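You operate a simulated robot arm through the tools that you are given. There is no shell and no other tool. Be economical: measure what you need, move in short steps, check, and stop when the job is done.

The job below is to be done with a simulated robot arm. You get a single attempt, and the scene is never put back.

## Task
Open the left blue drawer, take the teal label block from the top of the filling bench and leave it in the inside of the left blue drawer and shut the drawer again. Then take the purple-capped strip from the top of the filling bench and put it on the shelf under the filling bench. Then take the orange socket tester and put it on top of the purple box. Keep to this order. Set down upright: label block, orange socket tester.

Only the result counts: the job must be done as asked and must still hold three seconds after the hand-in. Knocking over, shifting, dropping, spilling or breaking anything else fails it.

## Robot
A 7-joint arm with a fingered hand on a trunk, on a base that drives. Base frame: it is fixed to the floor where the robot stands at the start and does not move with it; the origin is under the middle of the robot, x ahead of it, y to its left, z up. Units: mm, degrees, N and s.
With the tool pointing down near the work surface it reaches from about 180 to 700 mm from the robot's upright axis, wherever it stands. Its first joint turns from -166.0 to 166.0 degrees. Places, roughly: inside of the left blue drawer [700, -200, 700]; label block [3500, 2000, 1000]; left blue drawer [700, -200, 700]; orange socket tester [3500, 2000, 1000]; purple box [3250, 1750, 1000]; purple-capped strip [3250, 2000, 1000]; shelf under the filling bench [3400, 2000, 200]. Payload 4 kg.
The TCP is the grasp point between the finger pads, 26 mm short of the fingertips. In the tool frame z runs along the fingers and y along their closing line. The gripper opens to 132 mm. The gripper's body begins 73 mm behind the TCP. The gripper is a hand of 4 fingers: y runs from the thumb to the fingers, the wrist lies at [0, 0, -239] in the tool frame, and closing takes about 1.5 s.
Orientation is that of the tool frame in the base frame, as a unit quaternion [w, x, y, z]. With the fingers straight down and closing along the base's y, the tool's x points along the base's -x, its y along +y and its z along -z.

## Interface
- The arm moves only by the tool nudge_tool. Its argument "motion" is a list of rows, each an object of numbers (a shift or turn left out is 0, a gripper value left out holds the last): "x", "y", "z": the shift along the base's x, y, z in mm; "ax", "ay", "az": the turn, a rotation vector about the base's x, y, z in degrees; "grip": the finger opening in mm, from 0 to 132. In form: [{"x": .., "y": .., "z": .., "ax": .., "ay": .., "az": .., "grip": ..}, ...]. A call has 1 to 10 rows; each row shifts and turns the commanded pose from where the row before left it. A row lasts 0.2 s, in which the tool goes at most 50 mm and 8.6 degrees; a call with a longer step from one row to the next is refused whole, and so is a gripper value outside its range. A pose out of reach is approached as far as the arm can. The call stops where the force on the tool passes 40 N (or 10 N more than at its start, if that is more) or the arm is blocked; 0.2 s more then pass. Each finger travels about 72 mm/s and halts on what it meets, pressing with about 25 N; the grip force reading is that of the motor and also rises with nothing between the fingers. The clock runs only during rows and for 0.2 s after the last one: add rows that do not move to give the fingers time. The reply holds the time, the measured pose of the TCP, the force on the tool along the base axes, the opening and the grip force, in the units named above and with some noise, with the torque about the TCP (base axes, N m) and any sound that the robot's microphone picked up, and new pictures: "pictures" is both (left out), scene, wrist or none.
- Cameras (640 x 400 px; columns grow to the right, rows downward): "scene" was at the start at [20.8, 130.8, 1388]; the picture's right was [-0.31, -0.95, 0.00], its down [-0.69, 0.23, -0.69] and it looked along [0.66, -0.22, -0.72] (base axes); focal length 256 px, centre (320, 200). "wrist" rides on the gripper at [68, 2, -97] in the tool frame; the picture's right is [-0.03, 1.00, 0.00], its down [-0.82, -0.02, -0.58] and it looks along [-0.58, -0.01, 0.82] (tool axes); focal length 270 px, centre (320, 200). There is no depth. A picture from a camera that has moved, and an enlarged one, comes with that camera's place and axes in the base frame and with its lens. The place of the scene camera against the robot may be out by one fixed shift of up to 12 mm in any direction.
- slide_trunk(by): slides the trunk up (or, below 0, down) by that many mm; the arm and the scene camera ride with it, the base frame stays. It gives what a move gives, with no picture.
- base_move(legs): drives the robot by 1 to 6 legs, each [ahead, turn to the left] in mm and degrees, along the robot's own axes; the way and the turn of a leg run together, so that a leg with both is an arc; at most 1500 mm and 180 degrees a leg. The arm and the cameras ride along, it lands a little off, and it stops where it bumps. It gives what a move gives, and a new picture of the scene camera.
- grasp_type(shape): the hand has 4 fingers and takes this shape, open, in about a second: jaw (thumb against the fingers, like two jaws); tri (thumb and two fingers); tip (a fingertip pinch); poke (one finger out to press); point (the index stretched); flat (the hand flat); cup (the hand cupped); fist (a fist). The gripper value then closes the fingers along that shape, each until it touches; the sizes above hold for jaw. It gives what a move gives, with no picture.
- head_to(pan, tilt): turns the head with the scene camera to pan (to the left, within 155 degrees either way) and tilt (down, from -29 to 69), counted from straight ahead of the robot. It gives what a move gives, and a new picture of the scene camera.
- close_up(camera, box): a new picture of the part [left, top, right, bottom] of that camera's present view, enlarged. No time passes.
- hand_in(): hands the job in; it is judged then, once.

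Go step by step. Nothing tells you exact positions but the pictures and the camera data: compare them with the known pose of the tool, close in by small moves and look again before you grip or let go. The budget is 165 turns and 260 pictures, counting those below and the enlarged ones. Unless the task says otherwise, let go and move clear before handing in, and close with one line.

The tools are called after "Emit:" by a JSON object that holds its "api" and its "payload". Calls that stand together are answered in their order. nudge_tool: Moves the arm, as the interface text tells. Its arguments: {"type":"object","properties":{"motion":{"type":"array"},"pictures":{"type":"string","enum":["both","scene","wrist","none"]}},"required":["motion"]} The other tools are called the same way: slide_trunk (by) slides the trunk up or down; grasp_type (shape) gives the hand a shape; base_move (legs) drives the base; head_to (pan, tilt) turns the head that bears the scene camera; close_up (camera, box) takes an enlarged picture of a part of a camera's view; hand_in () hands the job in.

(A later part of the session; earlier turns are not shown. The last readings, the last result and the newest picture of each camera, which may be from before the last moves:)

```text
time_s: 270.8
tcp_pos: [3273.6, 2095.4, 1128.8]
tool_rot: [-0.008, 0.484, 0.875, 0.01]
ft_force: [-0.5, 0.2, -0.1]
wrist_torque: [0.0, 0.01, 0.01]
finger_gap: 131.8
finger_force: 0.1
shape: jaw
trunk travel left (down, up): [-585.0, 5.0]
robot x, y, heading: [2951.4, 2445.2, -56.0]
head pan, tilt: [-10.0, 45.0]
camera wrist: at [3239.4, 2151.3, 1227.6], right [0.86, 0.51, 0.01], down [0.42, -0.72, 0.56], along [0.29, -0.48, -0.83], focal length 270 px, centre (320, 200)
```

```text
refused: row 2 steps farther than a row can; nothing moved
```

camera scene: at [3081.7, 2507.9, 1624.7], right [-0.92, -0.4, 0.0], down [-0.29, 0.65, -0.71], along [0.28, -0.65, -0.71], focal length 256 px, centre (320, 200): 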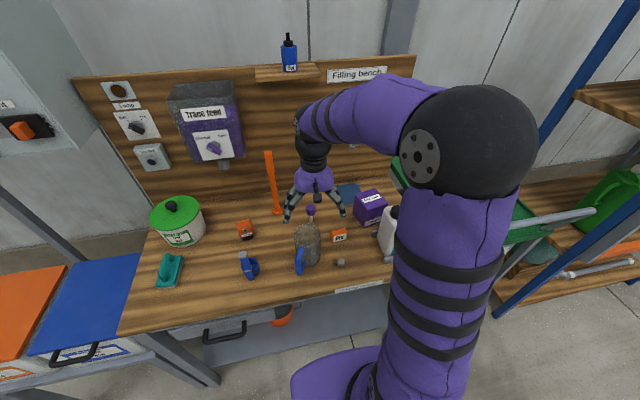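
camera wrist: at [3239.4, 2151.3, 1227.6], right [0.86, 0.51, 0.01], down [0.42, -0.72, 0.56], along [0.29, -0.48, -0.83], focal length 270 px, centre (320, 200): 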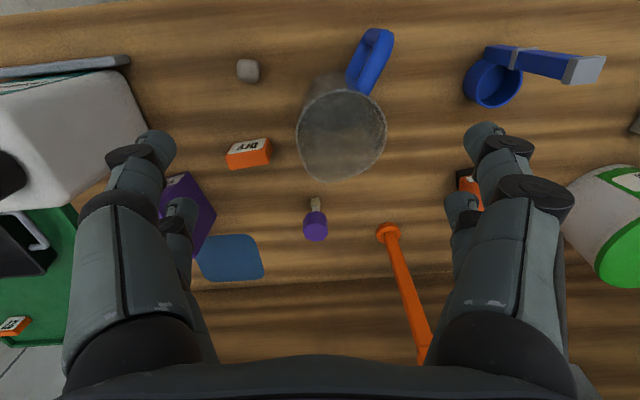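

Emit:
{"api": "nudge_tool", "payload": {"motion": [{"x": 20, "y": -35, "grip": 90}, {"x": 20, "y": -35}, {"x": 19, "y": -35}, {"x": 19, "y": -35}, {"x": 19, "y": -34}, {"z": -40}, {"z": -30}, {}], "pictures": "both"}}

```text
time_s: 272.6
tcp_pos: [3372.8, 1921.6, 1057.4]
tool_rot: [-0.007, 0.484, 0.875, 0.011]
ft_force: [0.4, 0.7, 0.3]
wrist_torque: [0.04, 0.01, -0.01]
finger_gap: 90.7
finger_force: 0.1
shape: jaw
trunk travel left (down, up): [-585.0, 5.0]
robot x, y, heading: [2952.4, 2447.1, -56.0]
head pan, tilt: [-10.0, 45.0]
camera scene: at [3081.5, 2508.2, 1624.8], right [-0.92, -0.4, 0.0], down [-0.29, 0.65, -0.71], along [0.28, -0.65, -0.71], focal length 256 px, centre (320, 200)
camera wrist: at [3337.9, 1976.9, 1156.7], right [0.86, 0.51, 0.01], down [0.42, -0.72, 0.56], along [0.29, -0.48, -0.83], focal length 270 px, centre (320, 200)
```

scene: 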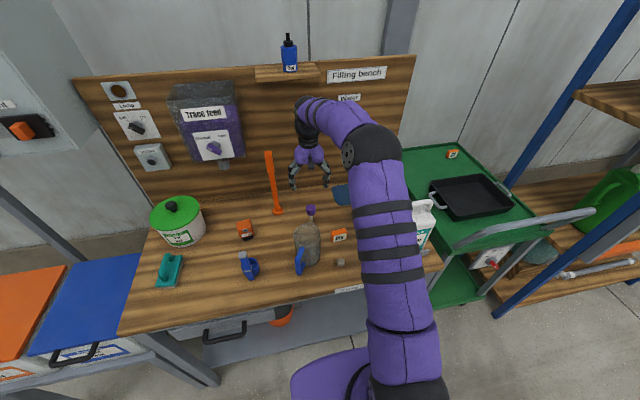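
wrist: 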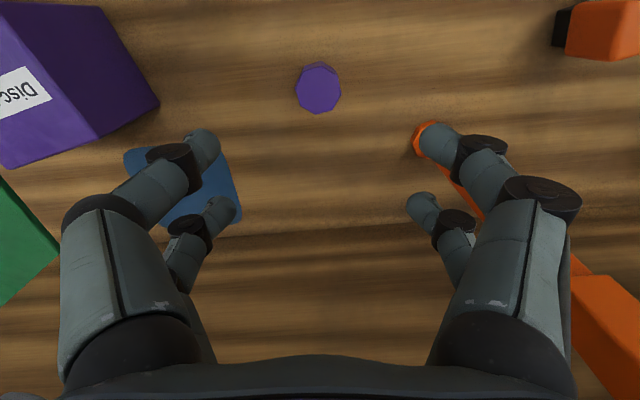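

Aligned: the cap lies on the front pair's line, and the spanner is clear by over 30 mm. I'll descend.

Emit:
{"api": "nudge_tool", "payload": {"motion": [{"z": -40}, {"z": -40}, {"z": -30}, {"z": -20}, {}], "pictures": "both"}}

```text
time_s: 273.8
tcp_pos: [3371.4, 1919.6, 927.7]
tool_rot: [-0.008, 0.484, 0.875, 0.011]
ft_force: [-0.3, -1.0, -0.1]
wrist_torque: [-0.01, -0.03, 0.02]
finger_gap: 90.5
finger_force: 0.1
shape: jaw
trunk travel left (down, up): [-585.0, 5.0]
robot x, y, heading: [2950.2, 2444.9, -56.3]
head pan, tilt: [-10.0, 45.0]
camera scene: at [3081.4, 2508.3, 1624.8], right [-0.92, -0.4, 0.0], down [-0.29, 0.65, -0.71], along [0.28, -0.65, -0.71], focal length 256 px, centre (320, 200)
camera wrist: at [3336.5, 1975.5, 1027.9], right [0.86, 0.51, 0.01], down [0.42, -0.72, 0.56], along [0.29, -0.47, -0.83], focal length 270 px, centre (320, 200)
```

scene: 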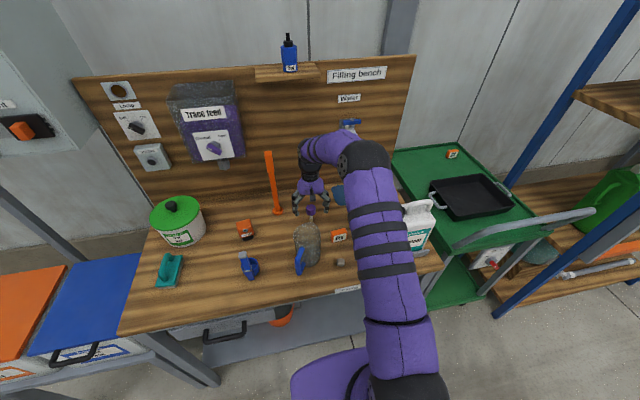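
wrist: 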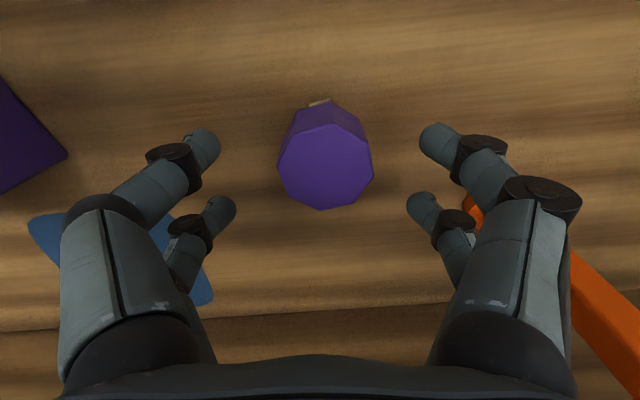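

The cap sits between the front pair. I'll lower 8 mm and close.

Emit:
{"api": "nudge_tool", "payload": {"motion": [{"z": -8, "x": -1, "y": 2}, {}, {"grip": 10}, {}, {}, {}, {}, {}, {}], "pictures": "wrist"}}

```text
time_s: 275.8
tcp_pos: [3369.6, 1921.8, 920.6]
tool_rot: [-0.008, 0.484, 0.875, 0.011]
ft_force: [-0.2, -0.4, -1.3]
wrist_torque: [0.0, -0.01, -0.01]
finger_gap: 2.6
finger_force: 25.2
shape: jaw
trunk travel left (down, up): [-585.0, 5.0]
robot x, y, heading: [2949.4, 2446.7, -56.0]
head pan, tilt: [-10.0, 45.0]
camera wrist: at [3335.0, 1977.8, 1019.8], right [0.86, 0.51, 0.01], down [0.42, -0.72, 0.56], along [0.29, -0.48, -0.83], focal length 270 px, centre (320, 200)
```

wrist: 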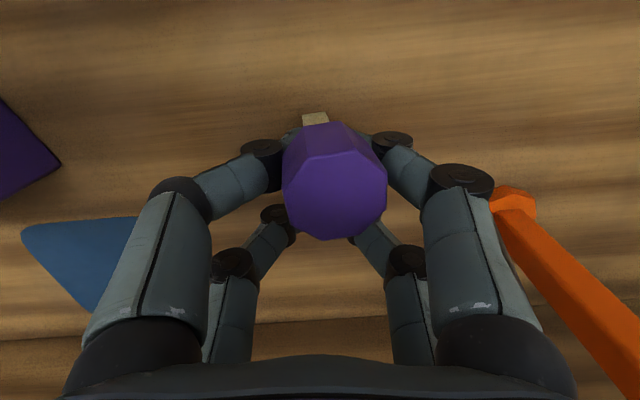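

It looks gripped between the front fingers. I'll lift a little and check.

Emit:
{"api": "nudge_tool", "payload": {"motion": [{"z": 10}, {"z": 20}, {"z": 20}, {}], "pictures": "both"}}

```text
time_s: 276.8
tcp_pos: [3368.0, 1923.4, 969.0]
tool_rot: [-0.007, 0.484, 0.875, 0.011]
ft_force: [0.0, 0.0, -0.2]
wrist_torque: [-0.02, 0.0, 0.01]
finger_gap: 2.2
finger_force: 24.9
shape: jaw
trunk travel left (down, up): [-585.0, 5.0]
robot x, y, heading: [2949.5, 2446.3, -56.3]
head pan, tilt: [-10.0, 45.0]
camera scene: at [3081.3, 2508.4, 1624.8], right [-0.92, -0.4, 0.0], down [-0.29, 0.65, -0.71], along [0.28, -0.65, -0.71], focal length 256 px, centre (320, 200)
camera wrist: at [3333.9, 1979.3, 1068.6], right [0.86, 0.51, 0.01], down [0.42, -0.72, 0.56], along [0.29, -0.47, -0.83], focal length 270 px, centre (320, 200)
```

scene: 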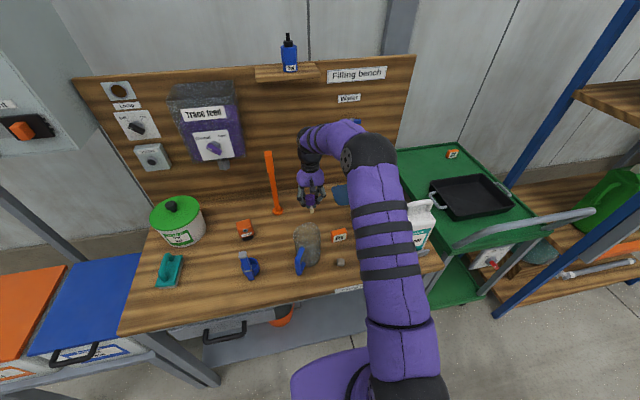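
wrist: 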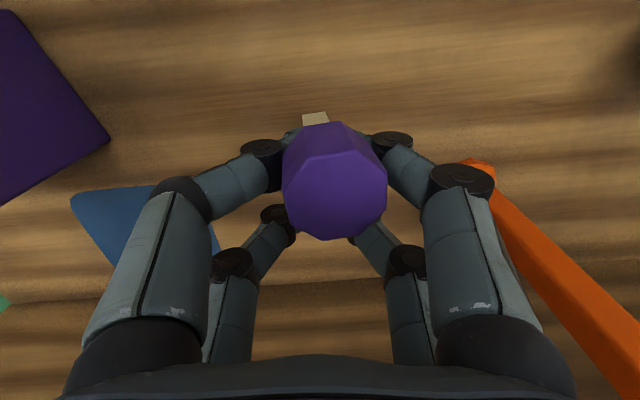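

The strip is held by its cap. I'll lift it over the jug, retract, back off, and lower the trunk.

Emit:
{"api": "nudge_tool", "payload": {"motion": [{"z": 40}, {"z": 50}, {"z": 50}, {"x": -22, "y": 32, "z": 10}, {"x": -25, "y": 37}, {"x": -25, "y": 37}, {"x": -25, "y": 37}, {"x": -25, "y": 37}, {"x": -25, "y": 37}, {}], "pictures": "wrist"}}

Emit:
{"api": "base_move", "payload": {"legs": [[-200, 0]]}}

Emit:
{"api": "slide_trunk", "payload": {"by": -580}}

Emit:
{"api": "head_to", "payload": {"pan": 0, "tilt": 40}}

```text
time_s: 278.9
tcp_pos: [3223.2, 2138.9, 1120.0]
tool_rot: [-0.008, 0.485, 0.875, 0.011]
ft_force: [0.0, -0.1, 0.1]
wrist_torque: [0.02, -0.01, -0.01]
finger_gap: 2.4
finger_force: 24.8
shape: jaw
trunk travel left (down, up): [-585.0, 5.0]
robot x, y, heading: [2949.7, 2444.0, -56.2]
head pan, tilt: [-10.0, 45.0]
camera wrist: at [3188.1, 2194.3, 1219.3], right [0.86, 0.51, 0.01], down [0.42, -0.72, 0.56], along [0.29, -0.48, -0.83], focal length 270 px, centre (320, 200)
```

wrist: 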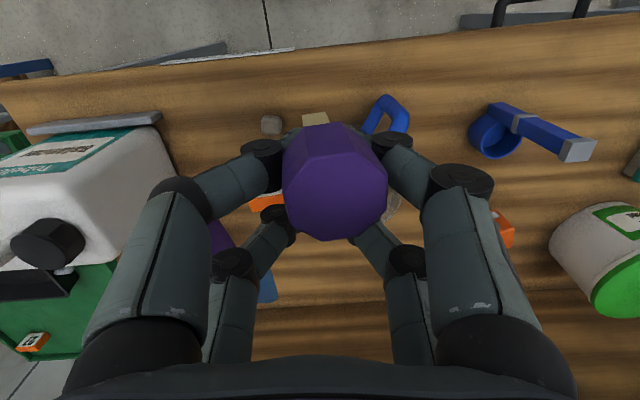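

```text
time_s: 280.6
tcp_pos: [3112.2, 2304.7, 1120.8]
tool_rot: [-0.007, 0.485, 0.875, 0.01]
ft_force: [0.3, -0.1, 0.2]
wrist_torque: [-0.01, 0.01, -0.01]
finger_gap: 2.6
finger_force: 24.7
shape: jaw
trunk travel left (down, up): [-585.0, 5.0]
robot x, y, heading: [2836.4, 2611.1, -56.5]
head pan, tilt: [-10.0, 45.0]
camera scene: at [2969.7, 2675.4, 1624.8], right [-0.92, -0.4, 0.0], down [-0.28, 0.65, -0.71], along [0.28, -0.65, -0.71], focal length 256 px, centre (320, 200)
```

scene: 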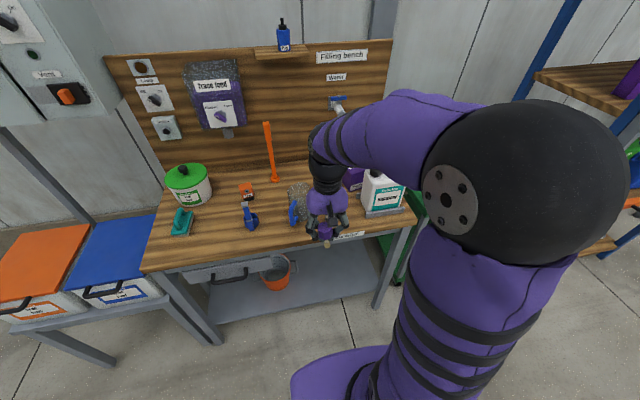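

```text
refused: -580 is not a number from -400 to 400
```

```text
time_s: 281.3
tcp_pos: [3110.9, 2304.5, 1119.5]
tool_rot: [-0.007, 0.485, 0.874, 0.011]
ft_force: [0.6, 0.3, -0.2]
wrist_torque: [-0.01, 0.02, -0.04]
finger_gap: 2.3
finger_force: 24.9
shape: jaw
trunk travel left (down, up): [-585.0, 5.0]
robot x, y, heading: [2841.6, 2612.6, -55.9]
head pan, tilt: [0.0, 40.0]
camera scene: at [2984.5, 2678.5, 1632.0], right [-0.83, -0.55, 0.0], down [-0.36, 0.54, -0.77], along [0.42, -0.64, -0.64], focal length 256 px, centre (320, 200)
```

scene: 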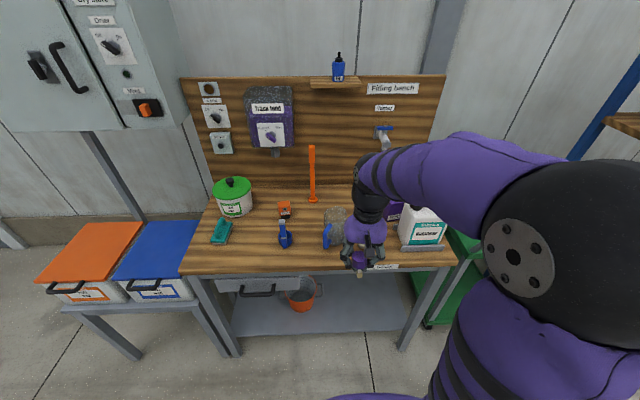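

The hand is in front of the bench edge and everything else is in place. I'll lower the trunk in two steps.

Emit:
{"api": "slide_trunk", "payload": {"by": -390}}

Emit:
{"api": "slide_trunk", "payload": {"by": -190}}

Emit:
{"api": "nudge_tool", "payload": {"motion": [{"z": -40}, {"z": -40}, {"z": -40}, {}], "pictures": "both"}}

```text
time_s: 285.0
tcp_pos: [3110.8, 2305.5, 730.5]
tool_rot: [-0.008, 0.485, 0.875, 0.012]
ft_force: [-0.2, 0.4, 0.8]
wrist_torque: [0.0, -0.01, -0.01]
finger_gap: 2.3
finger_force: 24.8
shape: jaw
trunk travel left (down, up): [-195.0, 395.0]
robot x, y, heading: [2839.9, 2611.7, -56.4]
head pan, tilt: [0.0, 40.0]
```

```text
time_s: 287.1
tcp_pos: [3111.0, 2305.2, 539.8]
tool_rot: [-0.007, 0.485, 0.875, 0.011]
ft_force: [1.5, -0.2, -0.1]
wrist_torque: [-0.02, -0.03, -0.01]
finger_gap: 2.1
finger_force: 25.0
shape: jaw
trunk travel left (down, up): [-5.0, 585.0]
robot x, y, heading: [2840.8, 2611.8, -56.3]
head pan, tilt: [0.0, 40.0]
```

```text
time_s: 288.1
tcp_pos: [3111.4, 2305.6, 421.6]
tool_rot: [-0.008, 0.485, 0.874, 0.011]
ft_force: [0.4, -0.3, -0.9]
wrist_torque: [-0.03, 0.02, 0.0]
finger_gap: 2.4
finger_force: 24.9
shape: jaw
trunk travel left (down, up): [-5.0, 585.0]
robot x, y, heading: [2843.1, 2612.8, -56.1]
head pan, tilt: [0.0, 40.0]
camera scene: at [2984.5, 2678.6, 1052.1], right [-0.83, -0.56, 0.0], down [-0.36, 0.53, -0.77], along [0.43, -0.64, -0.64], focal length 256 px, centre (320, 200)
camera wrist: at [3077.1, 2361.2, 519.7], right [0.86, 0.51, 0.01], down [0.42, -0.72, 0.56], along [0.29, -0.48, -0.83], focal length 270 px, centre (320, 200)
```

scene: 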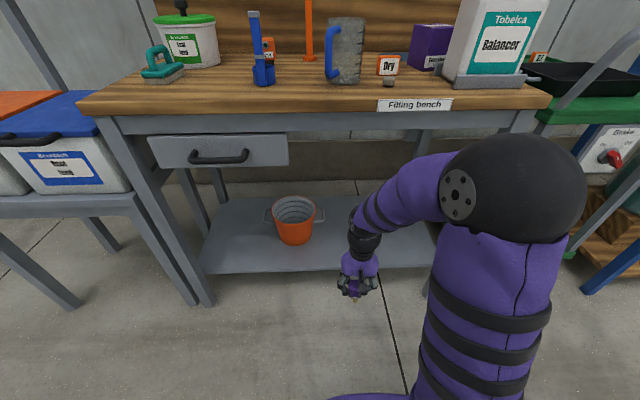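
wrist: 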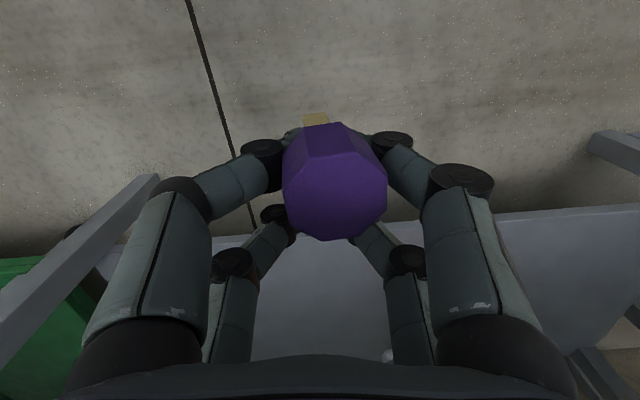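

The shelf surface is at about z 208, with its front edge at n≈57. I'll lower to z≈335 and reach in under the bench, right of the bucket.

Emit:
{"api": "nudge_tool", "payload": {"motion": [{"z": -45}, {"z": -42}, {"x": -28, "y": -19}, {"x": -28, "y": -19}, {"x": -27, "y": -18}, {"x": 20, "y": -30}, {"x": 20, "y": -30}, {"x": 20, "y": -30}, {}], "pictures": "both"}}

```text
time_s: 290.1
tcp_pos: [3086.0, 2158.5, 331.9]
tool_rot: [-0.008, 0.485, 0.874, 0.011]
ft_force: [0.2, 0.6, 0.1]
wrist_torque: [-0.04, -0.02, 0.01]
finger_gap: 2.3
finger_force: 24.8
shape: jaw
trunk travel left (down, up): [-5.0, 585.0]
robot x, y, heading: [2842.5, 2615.8, -56.3]
head pan, tilt: [0.0, 40.0]
camera scene: at [2984.5, 2678.6, 1052.0], right [-0.83, -0.56, 0.0], down [-0.36, 0.53, -0.77], along [0.43, -0.64, -0.64], focal length 256 px, centre (320, 200)
camera wrist: at [3052.2, 2213.8, 431.6], right [0.86, 0.51, 0.01], down [0.42, -0.72, 0.56], along [0.29, -0.48, -0.83], focal length 270 px, centre (320, 200)
```

scene: 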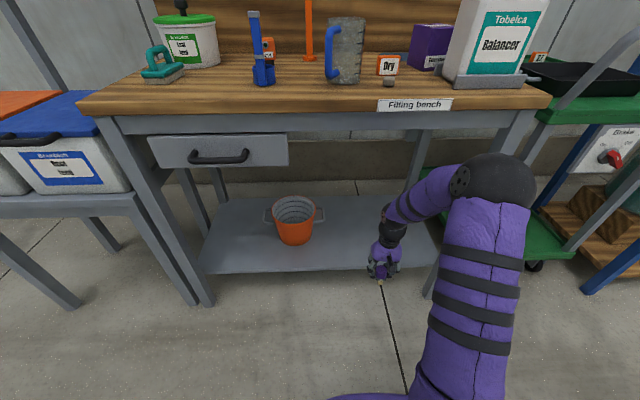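
wrist: 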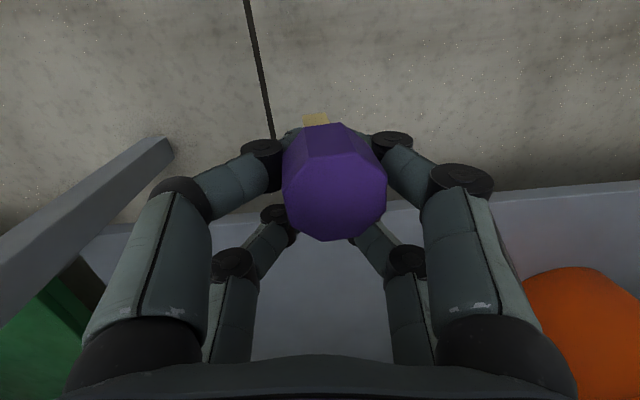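

The elbow stays clear of the cart. I'll continue inward.

Emit:
{"api": "nudge_tool", "payload": {"motion": [{"x": 18.6, "y": -27.4}, {"x": 18.6, "y": -27.4}, {"x": 18.6, "y": -27.4}, {}], "pictures": "both"}}

```text
time_s: 291.1
tcp_pos: [3142.2, 2075.5, 331.9]
tool_rot: [-0.007, 0.485, 0.874, 0.011]
ft_force: [0.2, 0.7, -0.6]
wrist_torque: [-0.02, 0.01, 0.0]
finger_gap: 2.3
finger_force: 25.2
shape: jaw
trunk travel left (down, up): [-5.0, 585.0]
robot x, y, heading: [2840.8, 2610.0, -56.1]
head pan, tilt: [0.0, 40.0]
camera scene: at [2984.5, 2678.5, 1052.0], right [-0.83, -0.56, 0.0], down [-0.36, 0.53, -0.77], along [0.43, -0.64, -0.64], focal length 256 px, centre (320, 200)
camera wrist: at [3108.2, 2132.1, 432.4], right [0.86, 0.51, 0.01], down [0.42, -0.72, 0.56], along [0.29, -0.48, -0.83], focal length 270 px, centre (320, 200)
```

scene: 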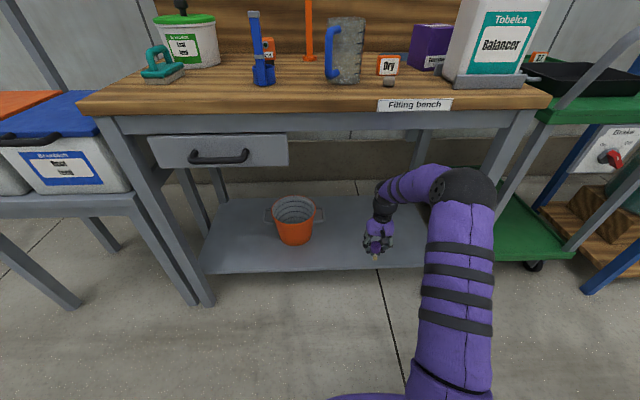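
wrist: 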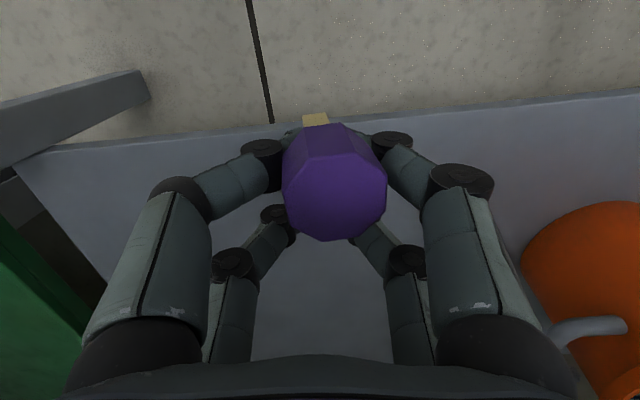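

The strip is about at the shelf edge and needs about 65 mm more. I'll go on in small steps.

Emit:
{"api": "nudge_tool", "payload": {"motion": [{"x": 9, "y": -13.2}, {"x": 9, "y": -13.2}, {"x": 9, "y": -13.2}, {"x": 9, "y": -13.2}, {}], "pictures": "both"}}

```text
time_s: 292.3
tcp_pos: [3178.9, 2023.9, 331.9]
tool_rot: [-0.007, 0.484, 0.875, 0.011]
ft_force: [0.0, -0.8, -0.3]
wrist_torque: [-0.04, 0.01, 0.01]
finger_gap: 2.5
finger_force: 25.1
shape: jaw
trunk travel left (down, up): [-5.0, 585.0]
robot x, y, heading: [2837.6, 2615.4, -56.4]
head pan, tilt: [0.0, 40.0]
camera scene: at [2984.5, 2678.5, 1052.0], right [-0.83, -0.56, 0.0], down [-0.36, 0.53, -0.77], along [0.43, -0.64, -0.64], focal length 256 px, centre (320, 200)
camera wrist: at [3144.7, 2079.2, 432.2], right [0.86, 0.51, 0.01], down [0.42, -0.72, 0.56], along [0.29, -0.48, -0.83], focal length 270 px, centre (320, 200)
```

scene: 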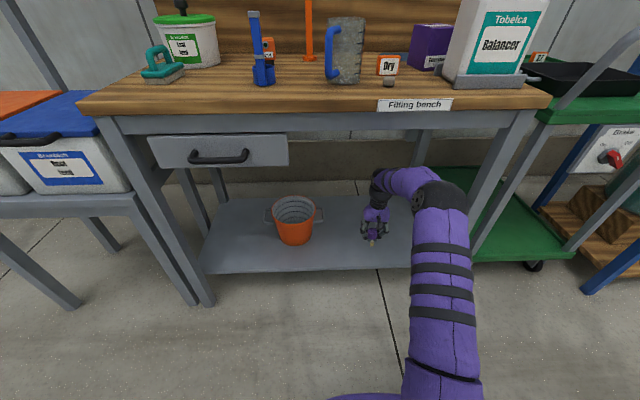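
wrist: 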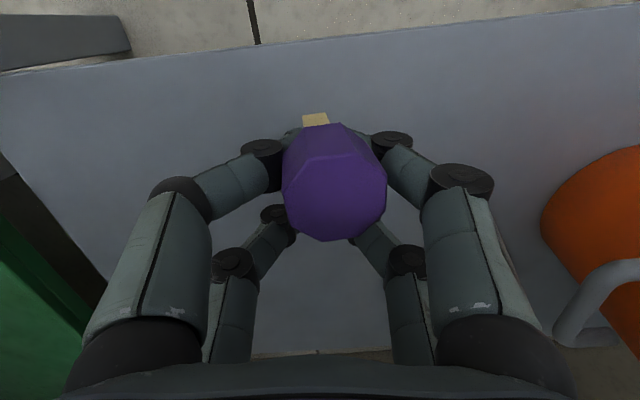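

Well over the shelf now. I'll lower to contact.

Emit:
{"api": "nudge_tool", "payload": {"motion": [{"z": -20}, {"z": -15}, {"z": -8}, {"z": -4}, {"z": -4}, {"z": -3}, {"z": -3}, {"z": -3}, {}], "pictures": "wrist"}}

```text
time_s: 294.3
tcp_pos: [3179.5, 2023.9, 271.2]
tool_rot: [-0.009, 0.484, 0.875, 0.011]
ft_force: [-0.3, 0.1, -0.7]
wrist_torque: [-0.02, 0.04, 0.0]
finger_gap: 2.4
finger_force: 24.4
shape: jaw
trunk travel left (down, up): [-5.0, 585.0]
robot x, y, heading: [2837.3, 2608.3, -56.1]
head pan, tilt: [0.0, 40.0]
camera wrist: at [3145.1, 2079.6, 372.0], right [0.86, 0.51, 0.01], down [0.42, -0.72, 0.56], along [0.29, -0.48, -0.83], focal length 270 px, centre (320, 200)
```

wrist: 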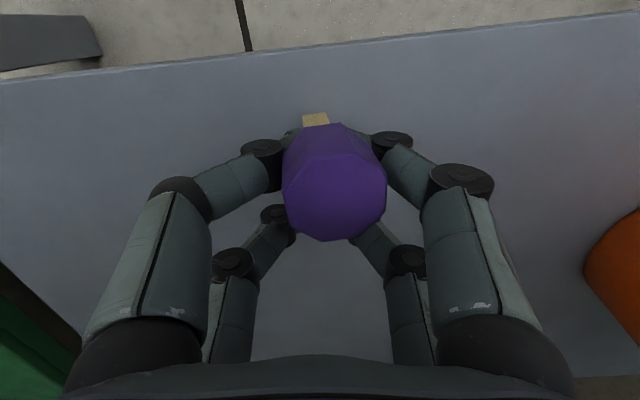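

Emit:
{"api": "nudge_tool", "payload": {"motion": [{"z": -3}, {"z": -3}, {"z": -3}, {"z": -3}, {"z": -3}, {"z": -3}, {"z": -3}, {}], "pictures": "wrist"}}

```text
time_s: 296.1
tcp_pos: [3181.8, 2024.4, 252.2]
tool_rot: [-0.007, 0.485, 0.875, 0.011]
ft_force: [-1.4, -0.3, 8.3]
wrist_torque: [0.13, 0.08, -0.01]
finger_gap: 2.8
finger_force: 25.1
shape: jaw
trunk travel left (down, up): [-5.0, 585.0]
robot x, y, heading: [2839.9, 2614.7, -56.5]
head pan, tilt: [0.0, 40.0]
camera wrist: at [3145.6, 2079.4, 352.7], right [0.86, 0.51, 0.01], down [0.42, -0.72, 0.56], along [0.29, -0.48, -0.83], focal length 270 px, centre (320, 200)
```

wrist: 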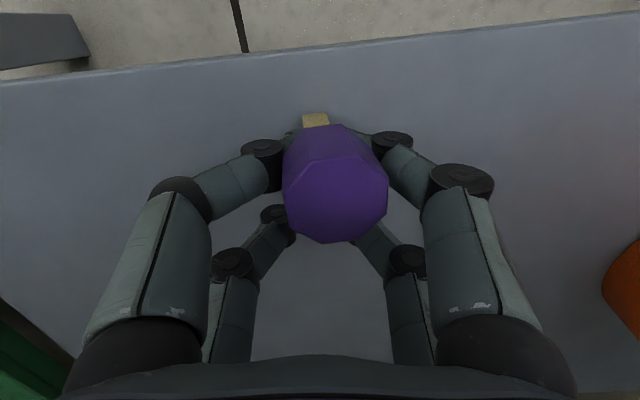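

Contact (8 N). I'll open.

Emit:
{"api": "nudge_tool", "payload": {"motion": [{"z": 1, "grip": 90}, {}, {}, {}, {}], "pictures": "wrist"}}

```text
time_s: 297.3
tcp_pos: [3181.3, 2023.2, 253.1]
tool_rot: [-0.008, 0.485, 0.874, 0.012]
ft_force: [0.2, 0.2, -0.8]
wrist_torque: [-0.02, 0.01, -0.02]
finger_gap: 89.5
finger_force: 0.0
shape: jaw
trunk travel left (down, up): [-5.0, 585.0]
robot x, y, heading: [2838.7, 2615.1, -56.2]
head pan, tilt: [0.0, 40.0]
camera wrist: at [3145.8, 2079.7, 352.7], right [0.86, 0.51, 0.01], down [0.42, -0.72, 0.56], along [0.29, -0.48, -0.83], focal length 270 px, centre (320, 200)
```

wrist: 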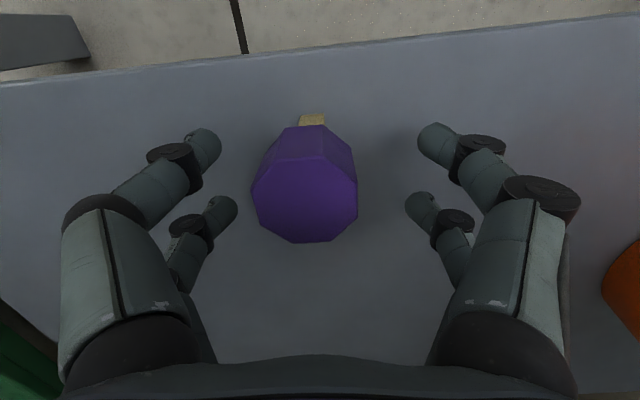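

The strip stands free on the shelf. I'll rise straight up and then withdraw.

Emit:
{"api": "nudge_tool", "payload": {"motion": [{"z": 20}, {"z": 30}, {"z": 40}, {}], "pictures": "wrist"}}

Emit:
{"api": "nudge_tool", "payload": {"motion": [{"x": -22, "y": 33}, {"x": -25, "y": 37}, {"x": -25, "y": 37}, {"x": -25, "y": 37}, {"x": -25, "y": 37}, {"x": -25, "y": 37}, {"x": -10, "y": 15, "z": 40}, {"z": 45}, {}], "pictures": "both"}}

```text
time_s: 298.3
tcp_pos: [3178.4, 2023.2, 343.4]
tool_rot: [-0.008, 0.485, 0.874, 0.011]
ft_force: [0.7, -0.4, 0.1]
wrist_torque: [0.0, -0.04, 0.01]
finger_gap: 89.4
finger_force: 0.0
shape: jaw
trunk travel left (down, up): [-5.0, 585.0]
robot x, y, heading: [2838.4, 2613.0, -56.4]
head pan, tilt: [0.0, 40.0]
camera wrist: at [3143.5, 2079.9, 443.5], right [0.86, 0.51, 0.01], down [0.42, -0.72, 0.56], along [0.29, -0.48, -0.83], focal length 270 px, centre (320, 200)
```

wrist: 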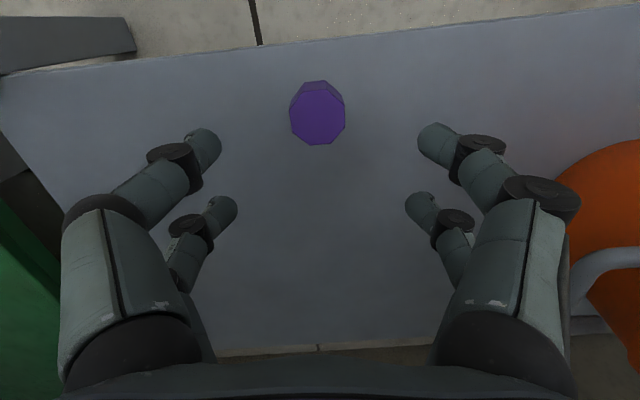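

```text
time_s: 300.3
tcp_pos: [3023.9, 2256.6, 431.8]
tool_rot: [-0.008, 0.485, 0.874, 0.012]
ft_force: [0.5, -0.2, -0.4]
wrist_torque: [-0.02, 0.0, -0.04]
finger_gap: 89.8
finger_force: 0.1
shape: jaw
trunk travel left (down, up): [-5.0, 585.0]
robot x, y, heading: [2838.8, 2611.4, -56.1]
head pan, tilt: [0.0, 40.0]
camera scene: at [2984.5, 2678.6, 1052.0], right [-0.83, -0.56, 0.0], down [-0.36, 0.53, -0.77], along [0.43, -0.64, -0.64], focal length 256 px, centre (320, 200)
camera wrist: at [2989.1, 2312.4, 531.0], right [0.86, 0.51, 0.01], down [0.42, -0.72, 0.56], along [0.29, -0.48, -0.83], focal length 270 px, centre (320, 200)
```

scene: 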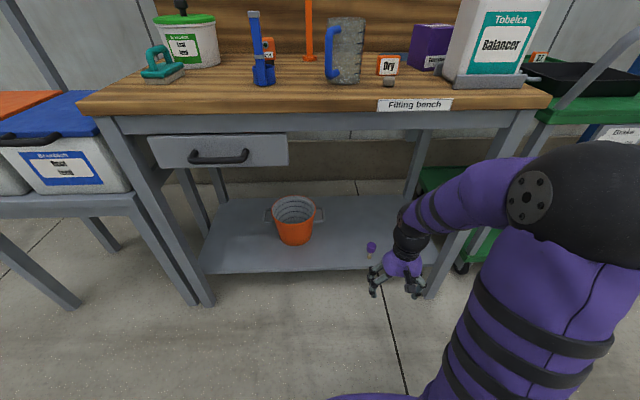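
wrist: 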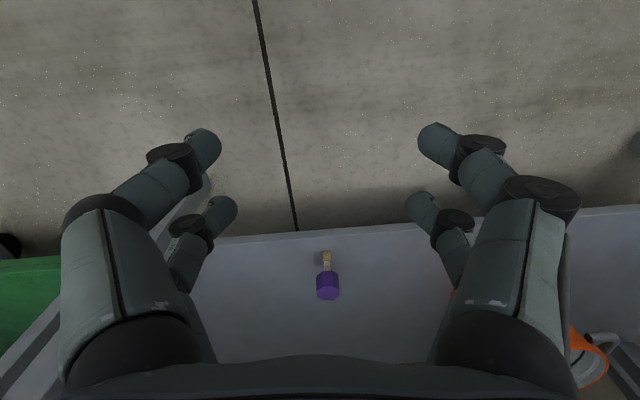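

The strip stands on the shelf and the bucket is untouched. Next comes the socket tester, so I'll raise the trunk and arm, shift left, and drive in.

Emit:
{"api": "slide_trunk", "payload": {"by": 390}}

Emit:
{"api": "slide_trunk", "payload": {"by": 190}}

Emit:
{"api": "nudge_tool", "payload": {"motion": [{"z": 45}, {"z": 45}, {"z": 45}, {"x": 40, "y": 27}, {"x": 40, "y": 27}, {"x": 40, "y": 27}, {"x": 40, "y": 27}, {}], "pictures": "none"}}

Emit:
{"api": "base_move", "payload": {"legs": [[225, 0]]}}

Emit:
{"api": "nudge_tool", "payload": {"motion": [{}], "pictures": "wrist"}}

```text
time_s: 304.1
tcp_pos: [3024.7, 2258.3, 820.6]
tool_rot: [-0.008, 0.485, 0.875, 0.011]
ft_force: [-0.5, -0.1, 1.0]
wrist_torque: [0.0, -0.01, 0.05]
finger_gap: 90.0
finger_force: 0.1
shape: jaw
trunk travel left (down, up): [-395.0, 195.0]
robot x, y, heading: [2837.4, 2613.3, -56.6]
head pan, tilt: [0.0, 40.0]
```

```text
time_s: 306.1
tcp_pos: [3023.9, 2256.0, 1011.2]
tool_rot: [-0.007, 0.485, 0.874, 0.012]
ft_force: [0.2, -0.1, 1.0]
wrist_torque: [-0.03, -0.02, 0.03]
finger_gap: 90.0
finger_force: 0.1
shape: jaw
trunk travel left (down, up): [-585.0, 5.0]
robot x, y, heading: [2838.7, 2611.0, -56.3]
head pan, tilt: [0.0, 40.0]
```

```text
time_s: 307.9
tcp_pos: [3184.1, 2366.8, 1147.0]
tool_rot: [-0.008, 0.485, 0.875, 0.011]
ft_force: [-0.7, 0.5, -0.1]
wrist_torque: [0.0, 0.0, 0.01]
finger_gap: 89.8
finger_force: 0.0
shape: jaw
trunk travel left (down, up): [-585.0, 5.0]
robot x, y, heading: [2837.7, 2610.4, -56.0]
head pan, tilt: [0.0, 40.0]
```

```text
time_s: 309.6
tcp_pos: [3308.5, 2174.6, 1147.1]
tool_rot: [-0.007, 0.486, 0.874, 0.012]
ft_force: [0.3, 0.0, 0.1]
wrist_torque: [-0.01, 0.0, 0.01]
finger_gap: 89.7
finger_force: 0.0
shape: jaw
trunk travel left (down, up): [-585.0, 5.0]
robot x, y, heading: [2967.6, 2420.2, -56.4]
head pan, tilt: [0.0, 40.0]
camera scene: at [3111.2, 2487.8, 1632.0], right [-0.83, -0.55, 0.0], down [-0.36, 0.54, -0.77], along [0.42, -0.64, -0.64], focal length 256 px, centre (320, 200)
```

scene: 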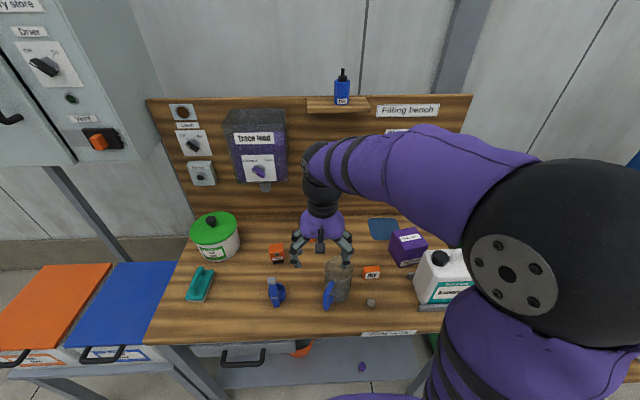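

```text
time_s: 310.1
tcp_pos: [3308.5, 2176.4, 1148.3]
tool_rot: [-0.008, 0.487, 0.873, 0.01]
ft_force: [-0.4, 0.5, 0.0]
wrist_torque: [0.03, -0.04, 0.01]
finger_gap: 89.8
finger_force: 0.1
shape: jaw
trunk travel left (down, up): [-585.0, 5.0]
robot x, y, heading: [2968.0, 2426.7, -56.6]
head pan, tilt: [0.0, 40.0]
camera wrist: at [3273.4, 2230.8, 1247.3], right [0.86, 0.5, 0.01], down [0.41, -0.72, 0.56], along [0.29, -0.48, -0.83], focal length 270 px, centre (320, 200)
```

wrist: 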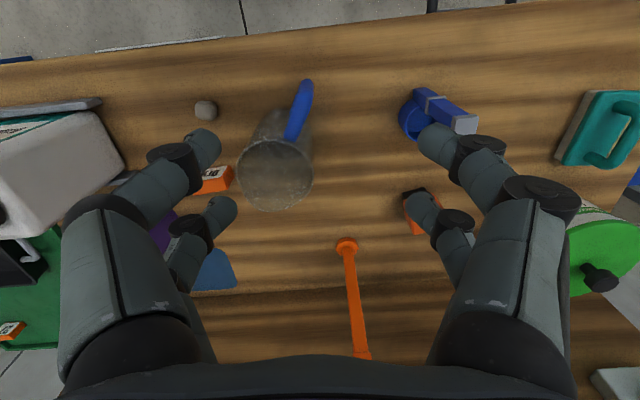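

I'll take close-ups of the tester and the purple box for their shapes.

Emit:
{"api": "close_up", "payload": {"camera": "scene", "box": [250, 230, 310, 275]}}

Emit:
{"api": "close_up", "payload": {"camera": "scene", "box": [350, 210, 450, 290]}}

Emit:
{"api": "close_up", "payload": {"camera": "wrist", "box": [380, 160, 480, 240]}}

```text
8.89 times, centred on (280, 252) of scene
camera zoom: at [3110.8, 2488.4, 1632.0], right [-0.83, -0.55, 0.0], down [-0.35, 0.54, -0.77], along [0.42, -0.64, -0.64], focal length 2271 px, centre (676, -267)
```

zoom: 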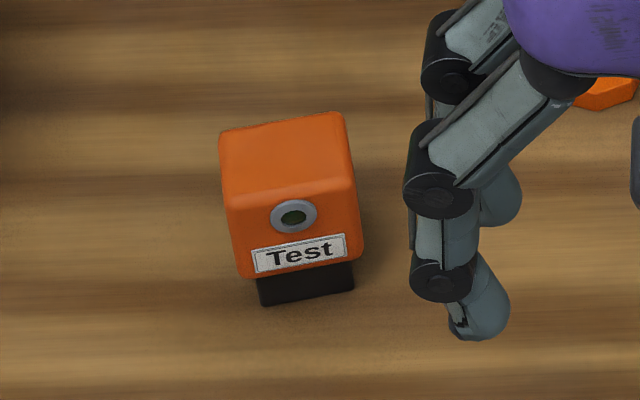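

```text
5.00 times, centred on (400, 250) of scene
camera zoom: at [3110.8, 2488.4, 1632.0], right [-0.83, -0.55, 0.0], down [-0.35, 0.54, -0.77], along [0.42, -0.64, -0.64], focal length 1278 px, centre (-80, -50)
```

zoom: 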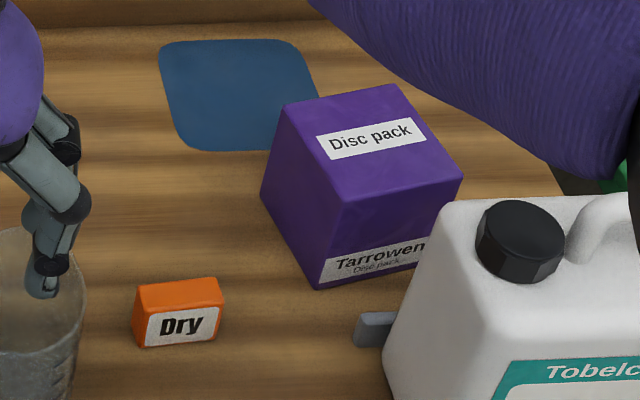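

```text
5.00 times, centred on (430, 200) of wrist
camera zoom: at [3273.4, 2230.8, 1247.3], right [0.86, 0.5, 0.01], down [0.41, -0.72, 0.56], along [0.29, -0.48, -0.83], focal length 1351 px, centre (-230, 200)
```

zoom: 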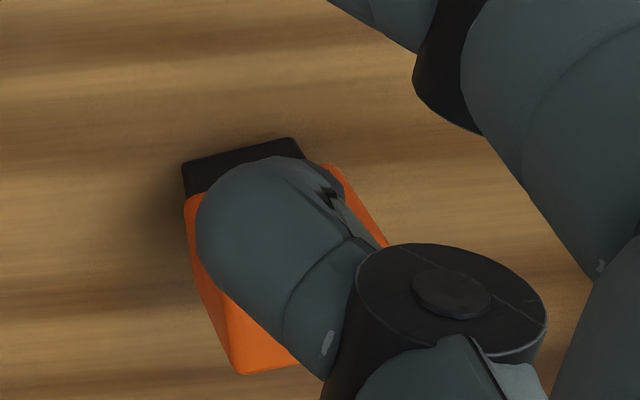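

The tester is an orange body on a black base, turned about 14° from the bench. I'll turn the hand to close front-to-back, with the camera away from the pot, and go above it.

Emit:
{"api": "nudge_tool", "payload": {"motion": [{"x": 18.6, "y": -6.9, "az": 8.3}, {"x": 18.6, "y": -6.9, "az": 8.3}, {"x": 18.6, "y": -6.9, "az": 8.3}, {"x": 18.6, "y": -6.9, "az": 8.3}, {"x": 18.6, "y": -6.9, "az": 8.3}, {"x": 18.6, "y": -6.9, "az": 8.3}, {"x": 18.6, "y": -6.9, "az": 8.3}], "pictures": "none"}}

Emit:
{"api": "nudge_tool", "payload": {"motion": [{"x": 18.6, "y": -6.9, "az": 8.3}, {"x": 18.6, "y": -6.9, "az": 8.3}, {"x": 18.6, "y": -6.9, "az": 8.3}, {"x": 18.6, "y": -6.9, "az": 8.3}, {"x": 18.6, "y": -6.9, "az": 8.3}, {"x": 18.6, "y": -6.9, "az": 8.3}, {"grip": 105, "z": -30}, {}], "pictures": "wrist"}}

```text
time_s: 311.6
tcp_pos: [3439.0, 2124.9, 1147.7]
tool_rot: [-0.012, 0.0, 1.0, 0.006]
ft_force: [-0.2, -0.3, 0.5]
wrist_torque: [0.04, -0.01, 0.02]
finger_gap: 89.6
finger_force: 0.0
shape: jaw
trunk travel left (down, up): [-585.0, 5.0]
robot x, y, heading: [2964.0, 2419.1, -56.3]
head pan, tilt: [0.0, 40.0]
```

```text
time_s: 313.4
tcp_pos: [3549.1, 2085.5, 1115.9]
tool_rot: [-0.013, -0.42, 0.907, 0.0]
ft_force: [1.2, -1.2, 0.2]
wrist_torque: [0.02, 0.01, 0.02]
finger_gap: 104.6
finger_force: 0.0
shape: jaw
trunk travel left (down, up): [-585.0, 5.0]
robot x, y, heading: [2963.4, 2422.7, -56.7]
head pan, tilt: [0.0, 40.0]
camera wrist: at [3506.3, 2035.5, 1216.2], right [-0.75, 0.67, 0.01], down [0.56, 0.61, 0.56], along [0.36, 0.42, -0.83], focal length 270 px, centre (320, 200)
```

wrist: 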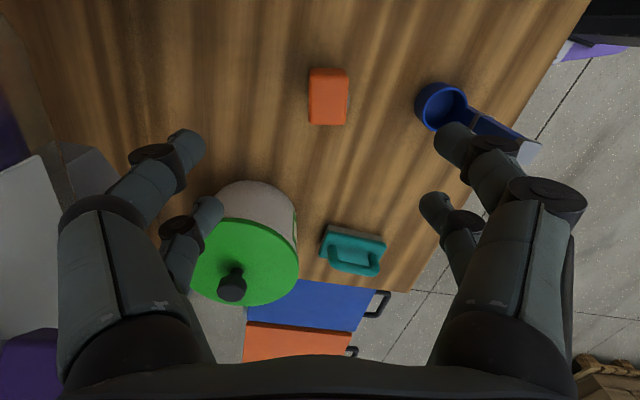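

The tester is aligned with the gripper, and the pot is well clear. I'll shift and descend partway.

Emit:
{"api": "nudge_tool", "payload": {"motion": [{"x": -2, "y": 14, "z": -30}, {"z": -40}, {"z": -40}, {"z": -30}, {}], "pictures": "wrist"}}

```text
time_s: 314.6
tcp_pos: [3547.3, 2100.4, 978.4]
tool_rot: [-0.014, -0.42, 0.908, 0.001]
ft_force: [0.7, 0.0, 0.0]
wrist_torque: [0.02, 0.0, -0.04]
finger_gap: 105.0
finger_force: 0.1
shape: jaw
trunk travel left (down, up): [-585.0, 5.0]
robot x, y, heading: [2966.1, 2420.9, -56.4]
head pan, tilt: [0.0, 40.0]
camera wrist: at [3503.4, 2050.0, 1076.7], right [-0.75, 0.67, 0.01], down [0.56, 0.61, 0.56], along [0.36, 0.42, -0.83], focal length 270 px, centre (320, 200)
```

wrist: 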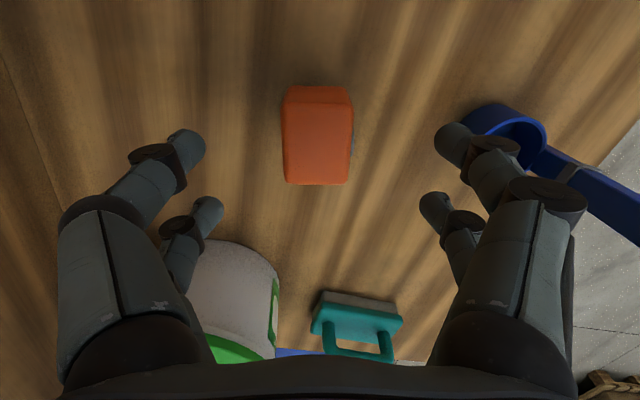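

Centred, with the scoop well clear. I'll descend to z≈897 and close.

Emit:
{"api": "nudge_tool", "payload": {"motion": [{"z": -30}, {"z": -30}, {"z": -21}, {}, {"grip": 15}, {}, {}, {}, {}, {}], "pictures": "wrist"}}

```text
time_s: 316.9
tcp_pos: [3547.5, 2100.2, 896.5]
tool_rot: [-0.013, -0.42, 0.907, 0.0]
ft_force: [0.4, 0.7, -0.5]
wrist_torque: [0.02, -0.01, -0.01]
finger_gap: 22.8
finger_force: 24.7
shape: jaw
trunk travel left (down, up): [-585.0, 5.0]
robot x, y, heading: [2963.7, 2421.4, -56.5]
head pan, tilt: [0.0, 40.0]
camera wrist: at [3503.9, 2049.7, 995.1], right [-0.75, 0.67, 0.01], down [0.56, 0.61, 0.56], along [0.36, 0.42, -0.83], focal length 270 px, centre (320, 200)
```

wrist: 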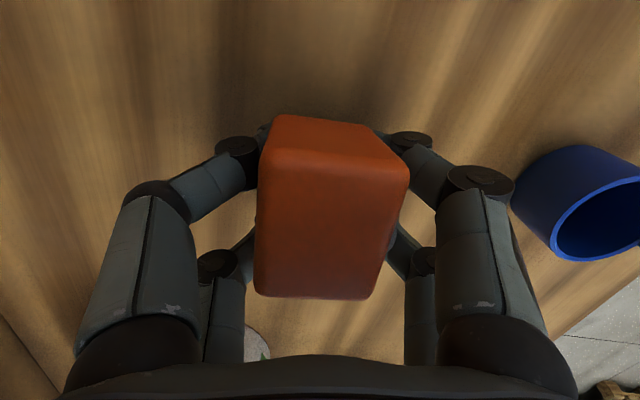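

Gripped. I'll lift it clear.

Emit:
{"api": "nudge_tool", "payload": {"motion": [{"z": 15}, {"z": 35}, {"z": 45}, {"z": 45}, {"z": 45}, {"z": 30}, {}], "pictures": "both"}}

```text
time_s: 318.4
tcp_pos: [3548.7, 2099.2, 1111.7]
tool_rot: [-0.014, -0.42, 0.907, 0.001]
ft_force: [1.0, 0.0, -0.7]
wrist_torque: [0.01, 0.0, 0.04]
finger_gap: 22.8
finger_force: 24.7
shape: jaw
trunk travel left (down, up): [-585.0, 5.0]
robot x, y, heading: [2964.6, 2425.3, -56.6]
head pan, tilt: [0.0, 40.0]
camera scene: at [3111.0, 2488.3, 1632.0], right [-0.83, -0.55, 0.0], down [-0.35, 0.54, -0.77], along [0.42, -0.64, -0.64], focal length 256 px, centre (320, 200)
camera wrist: at [3504.1, 2048.6, 1210.6], right [-0.75, 0.67, 0.01], down [0.56, 0.61, 0.56], along [0.36, 0.42, -0.83], focal length 270 px, centre (320, 200)
```

scene: 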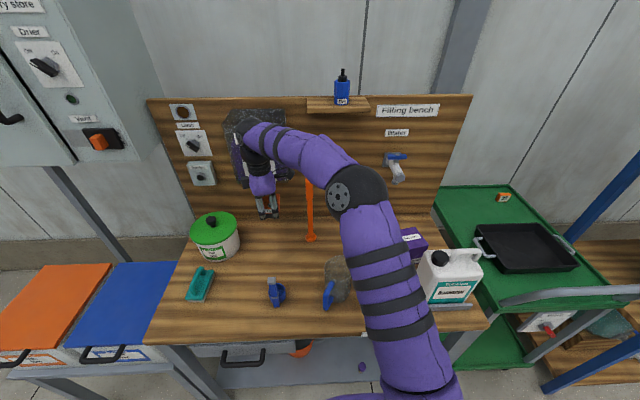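
wrist: 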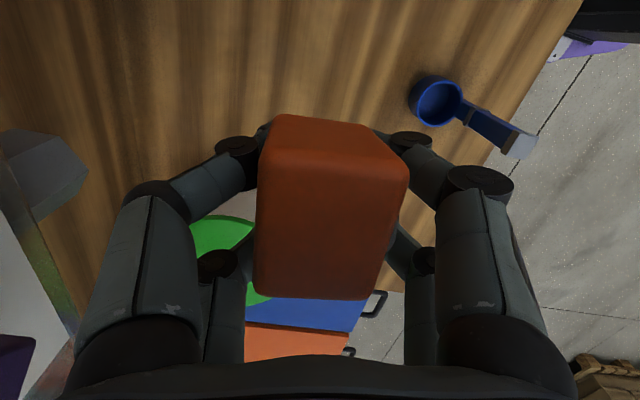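

The tester is held upright. I'll rise above everything and carry it along the bench towards the purple box.

Emit:
{"api": "nudge_tool", "payload": {"motion": [{"z": 40, "x": -5, "y": 8}, {"z": 40, "x": -5, "y": 8}, {"z": 40}, {}], "pictures": "none"}}

Emit:
{"api": "nudge_tool", "payload": {"motion": [{"x": -36, "y": -23}, {"x": -36, "y": -23}, {"x": -36, "y": -23}, {"x": -36, "y": -23}, {"x": -36, "y": -23}, {"x": -36, "y": -23}, {"x": -36, "y": -23}, {"x": -36, "y": -23}, {"x": -36, "y": -23}, {}], "pictures": "both"}}

```text
time_s: 319.4
tcp_pos: [3536.9, 2116.4, 1233.6]
tool_rot: [-0.014, -0.42, 0.907, 0.0]
ft_force: [0.4, 0.2, -1.8]
wrist_torque: [-0.01, -0.02, -0.01]
finger_gap: 22.9
finger_force: 25.0
shape: jaw
trunk travel left (down, up): [-585.0, 5.0]
robot x, y, heading: [2964.4, 2424.5, -56.4]
head pan, tilt: [0.0, 40.0]
```

```text
time_s: 321.6
tcp_pos: [3214.9, 1907.2, 1232.5]
tool_rot: [-0.014, -0.42, 0.907, 0.001]
ft_force: [0.7, -0.3, -0.7]
wrist_torque: [0.0, -0.02, 0.03]
finger_gap: 22.7
finger_force: 25.7
shape: jaw
trunk travel left (down, up): [-585.0, 5.0]
robot x, y, heading: [2962.6, 2421.1, -56.4]
head pan, tilt: [0.0, 40.0]
camera scene: at [3110.5, 2488.1, 1632.1], right [-0.83, -0.55, 0.0], down [-0.35, 0.54, -0.77], along [0.42, -0.64, -0.64], focal length 256 px, centre (320, 200)
camera wrist: at [3169.4, 1857.3, 1331.2], right [-0.75, 0.67, 0.01], down [0.56, 0.61, 0.56], along [0.36, 0.42, -0.83], focal length 270 px, centre (320, 200)
```

scene: 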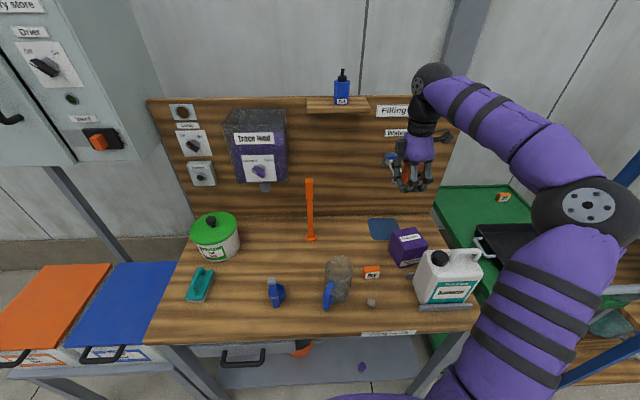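
wrist: 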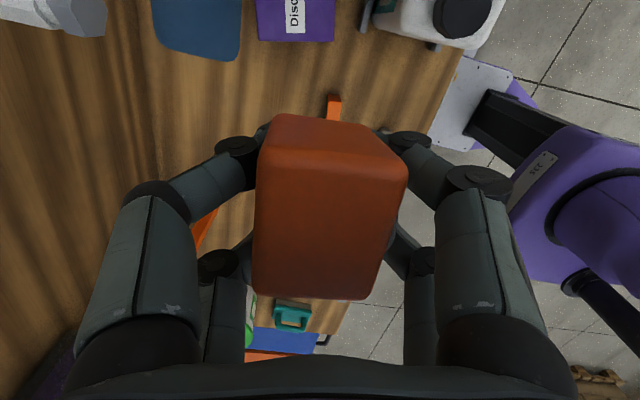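

The box and tap are visible. I'll move above my estimate of the box top near (3174,1815) and check with the wrist camera.

Emit:
{"api": "nudge_tool", "payload": {"motion": [{"x": -14, "y": -30}, {"x": -14, "y": -31}, {"x": -13, "y": -31}, {}], "pictures": "both"}}

```text
time_s: 322.6
tcp_pos: [3175.7, 1851.4, 1213.6]
tool_rot: [-0.013, -0.419, 0.908, 0.0]
ft_force: [0.6, 0.7, -2.0]
wrist_torque: [0.05, 0.02, -0.01]
finger_gap: 22.5
finger_force: 25.0
shape: jaw
out of reach, approached as far as the arm can: row 2, 3
trunk travel left (down, up): [-585.0, 5.0]
robot x, y, heading: [2961.0, 2420.2, -56.5]
head pan, tilt: [0.0, 40.0]
camera scene: at [3110.6, 2488.3, 1632.1], right [-0.83, -0.55, 0.0], down [-0.35, 0.54, -0.77], along [0.42, -0.64, -0.64], focal length 256 px, centre (320, 200)
camera wrist: at [3132.6, 1800.9, 1313.5], right [-0.74, 0.67, 0.01], down [0.56, 0.61, 0.56], along [0.37, 0.42, -0.83], focal length 270 px, centre (320, 200)
```

scene: 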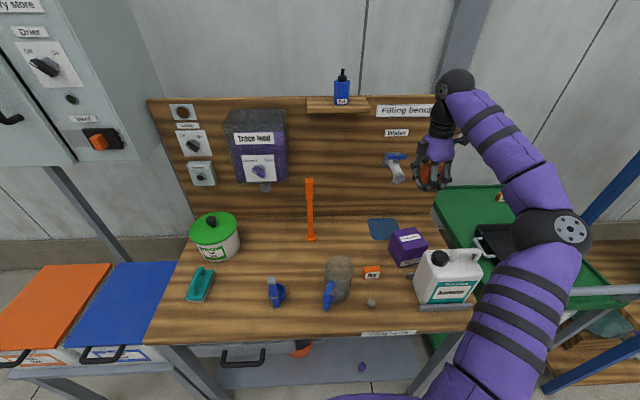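
wrist: 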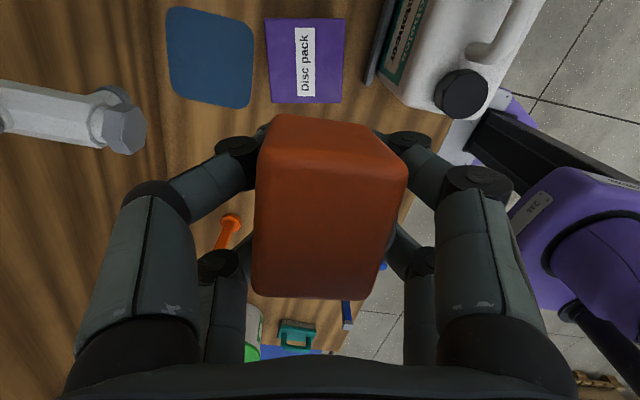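

The box top is centred near (3172,1824) and is about 95 mm square. The arm was at its reach limit high up, so I'll come down a bit and re-read.

Emit:
{"api": "nudge_tool", "payload": {"motion": [{"z": -30}, {"z": -30}, {"z": -30}, {}], "pictures": "wrist"}}

```text
time_s: 323.6
tcp_pos: [3177.3, 1849.9, 1123.6]
tool_rot: [-0.013, -0.42, 0.907, 0.001]
ft_force: [0.2, -0.2, -0.9]
wrist_torque: [0.0, 0.0, 0.01]
finger_gap: 22.4
finger_force: 24.5
shape: jaw
trunk travel left (down, up): [-585.0, 5.0]
robot x, y, heading: [2965.2, 2419.3, -56.6]
head pan, tilt: [0.0, 40.0]
camera wrist: at [3133.3, 1799.5, 1223.0], right [-0.75, 0.67, 0.01], down [0.56, 0.61, 0.56], along [0.36, 0.42, -0.83], focal length 270 px, centre (320, 200)
```

wrist: 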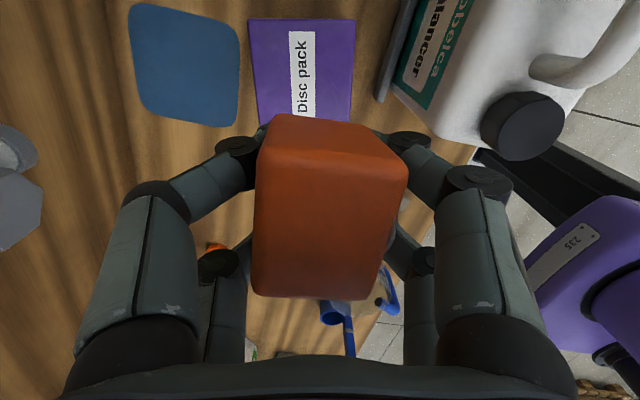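

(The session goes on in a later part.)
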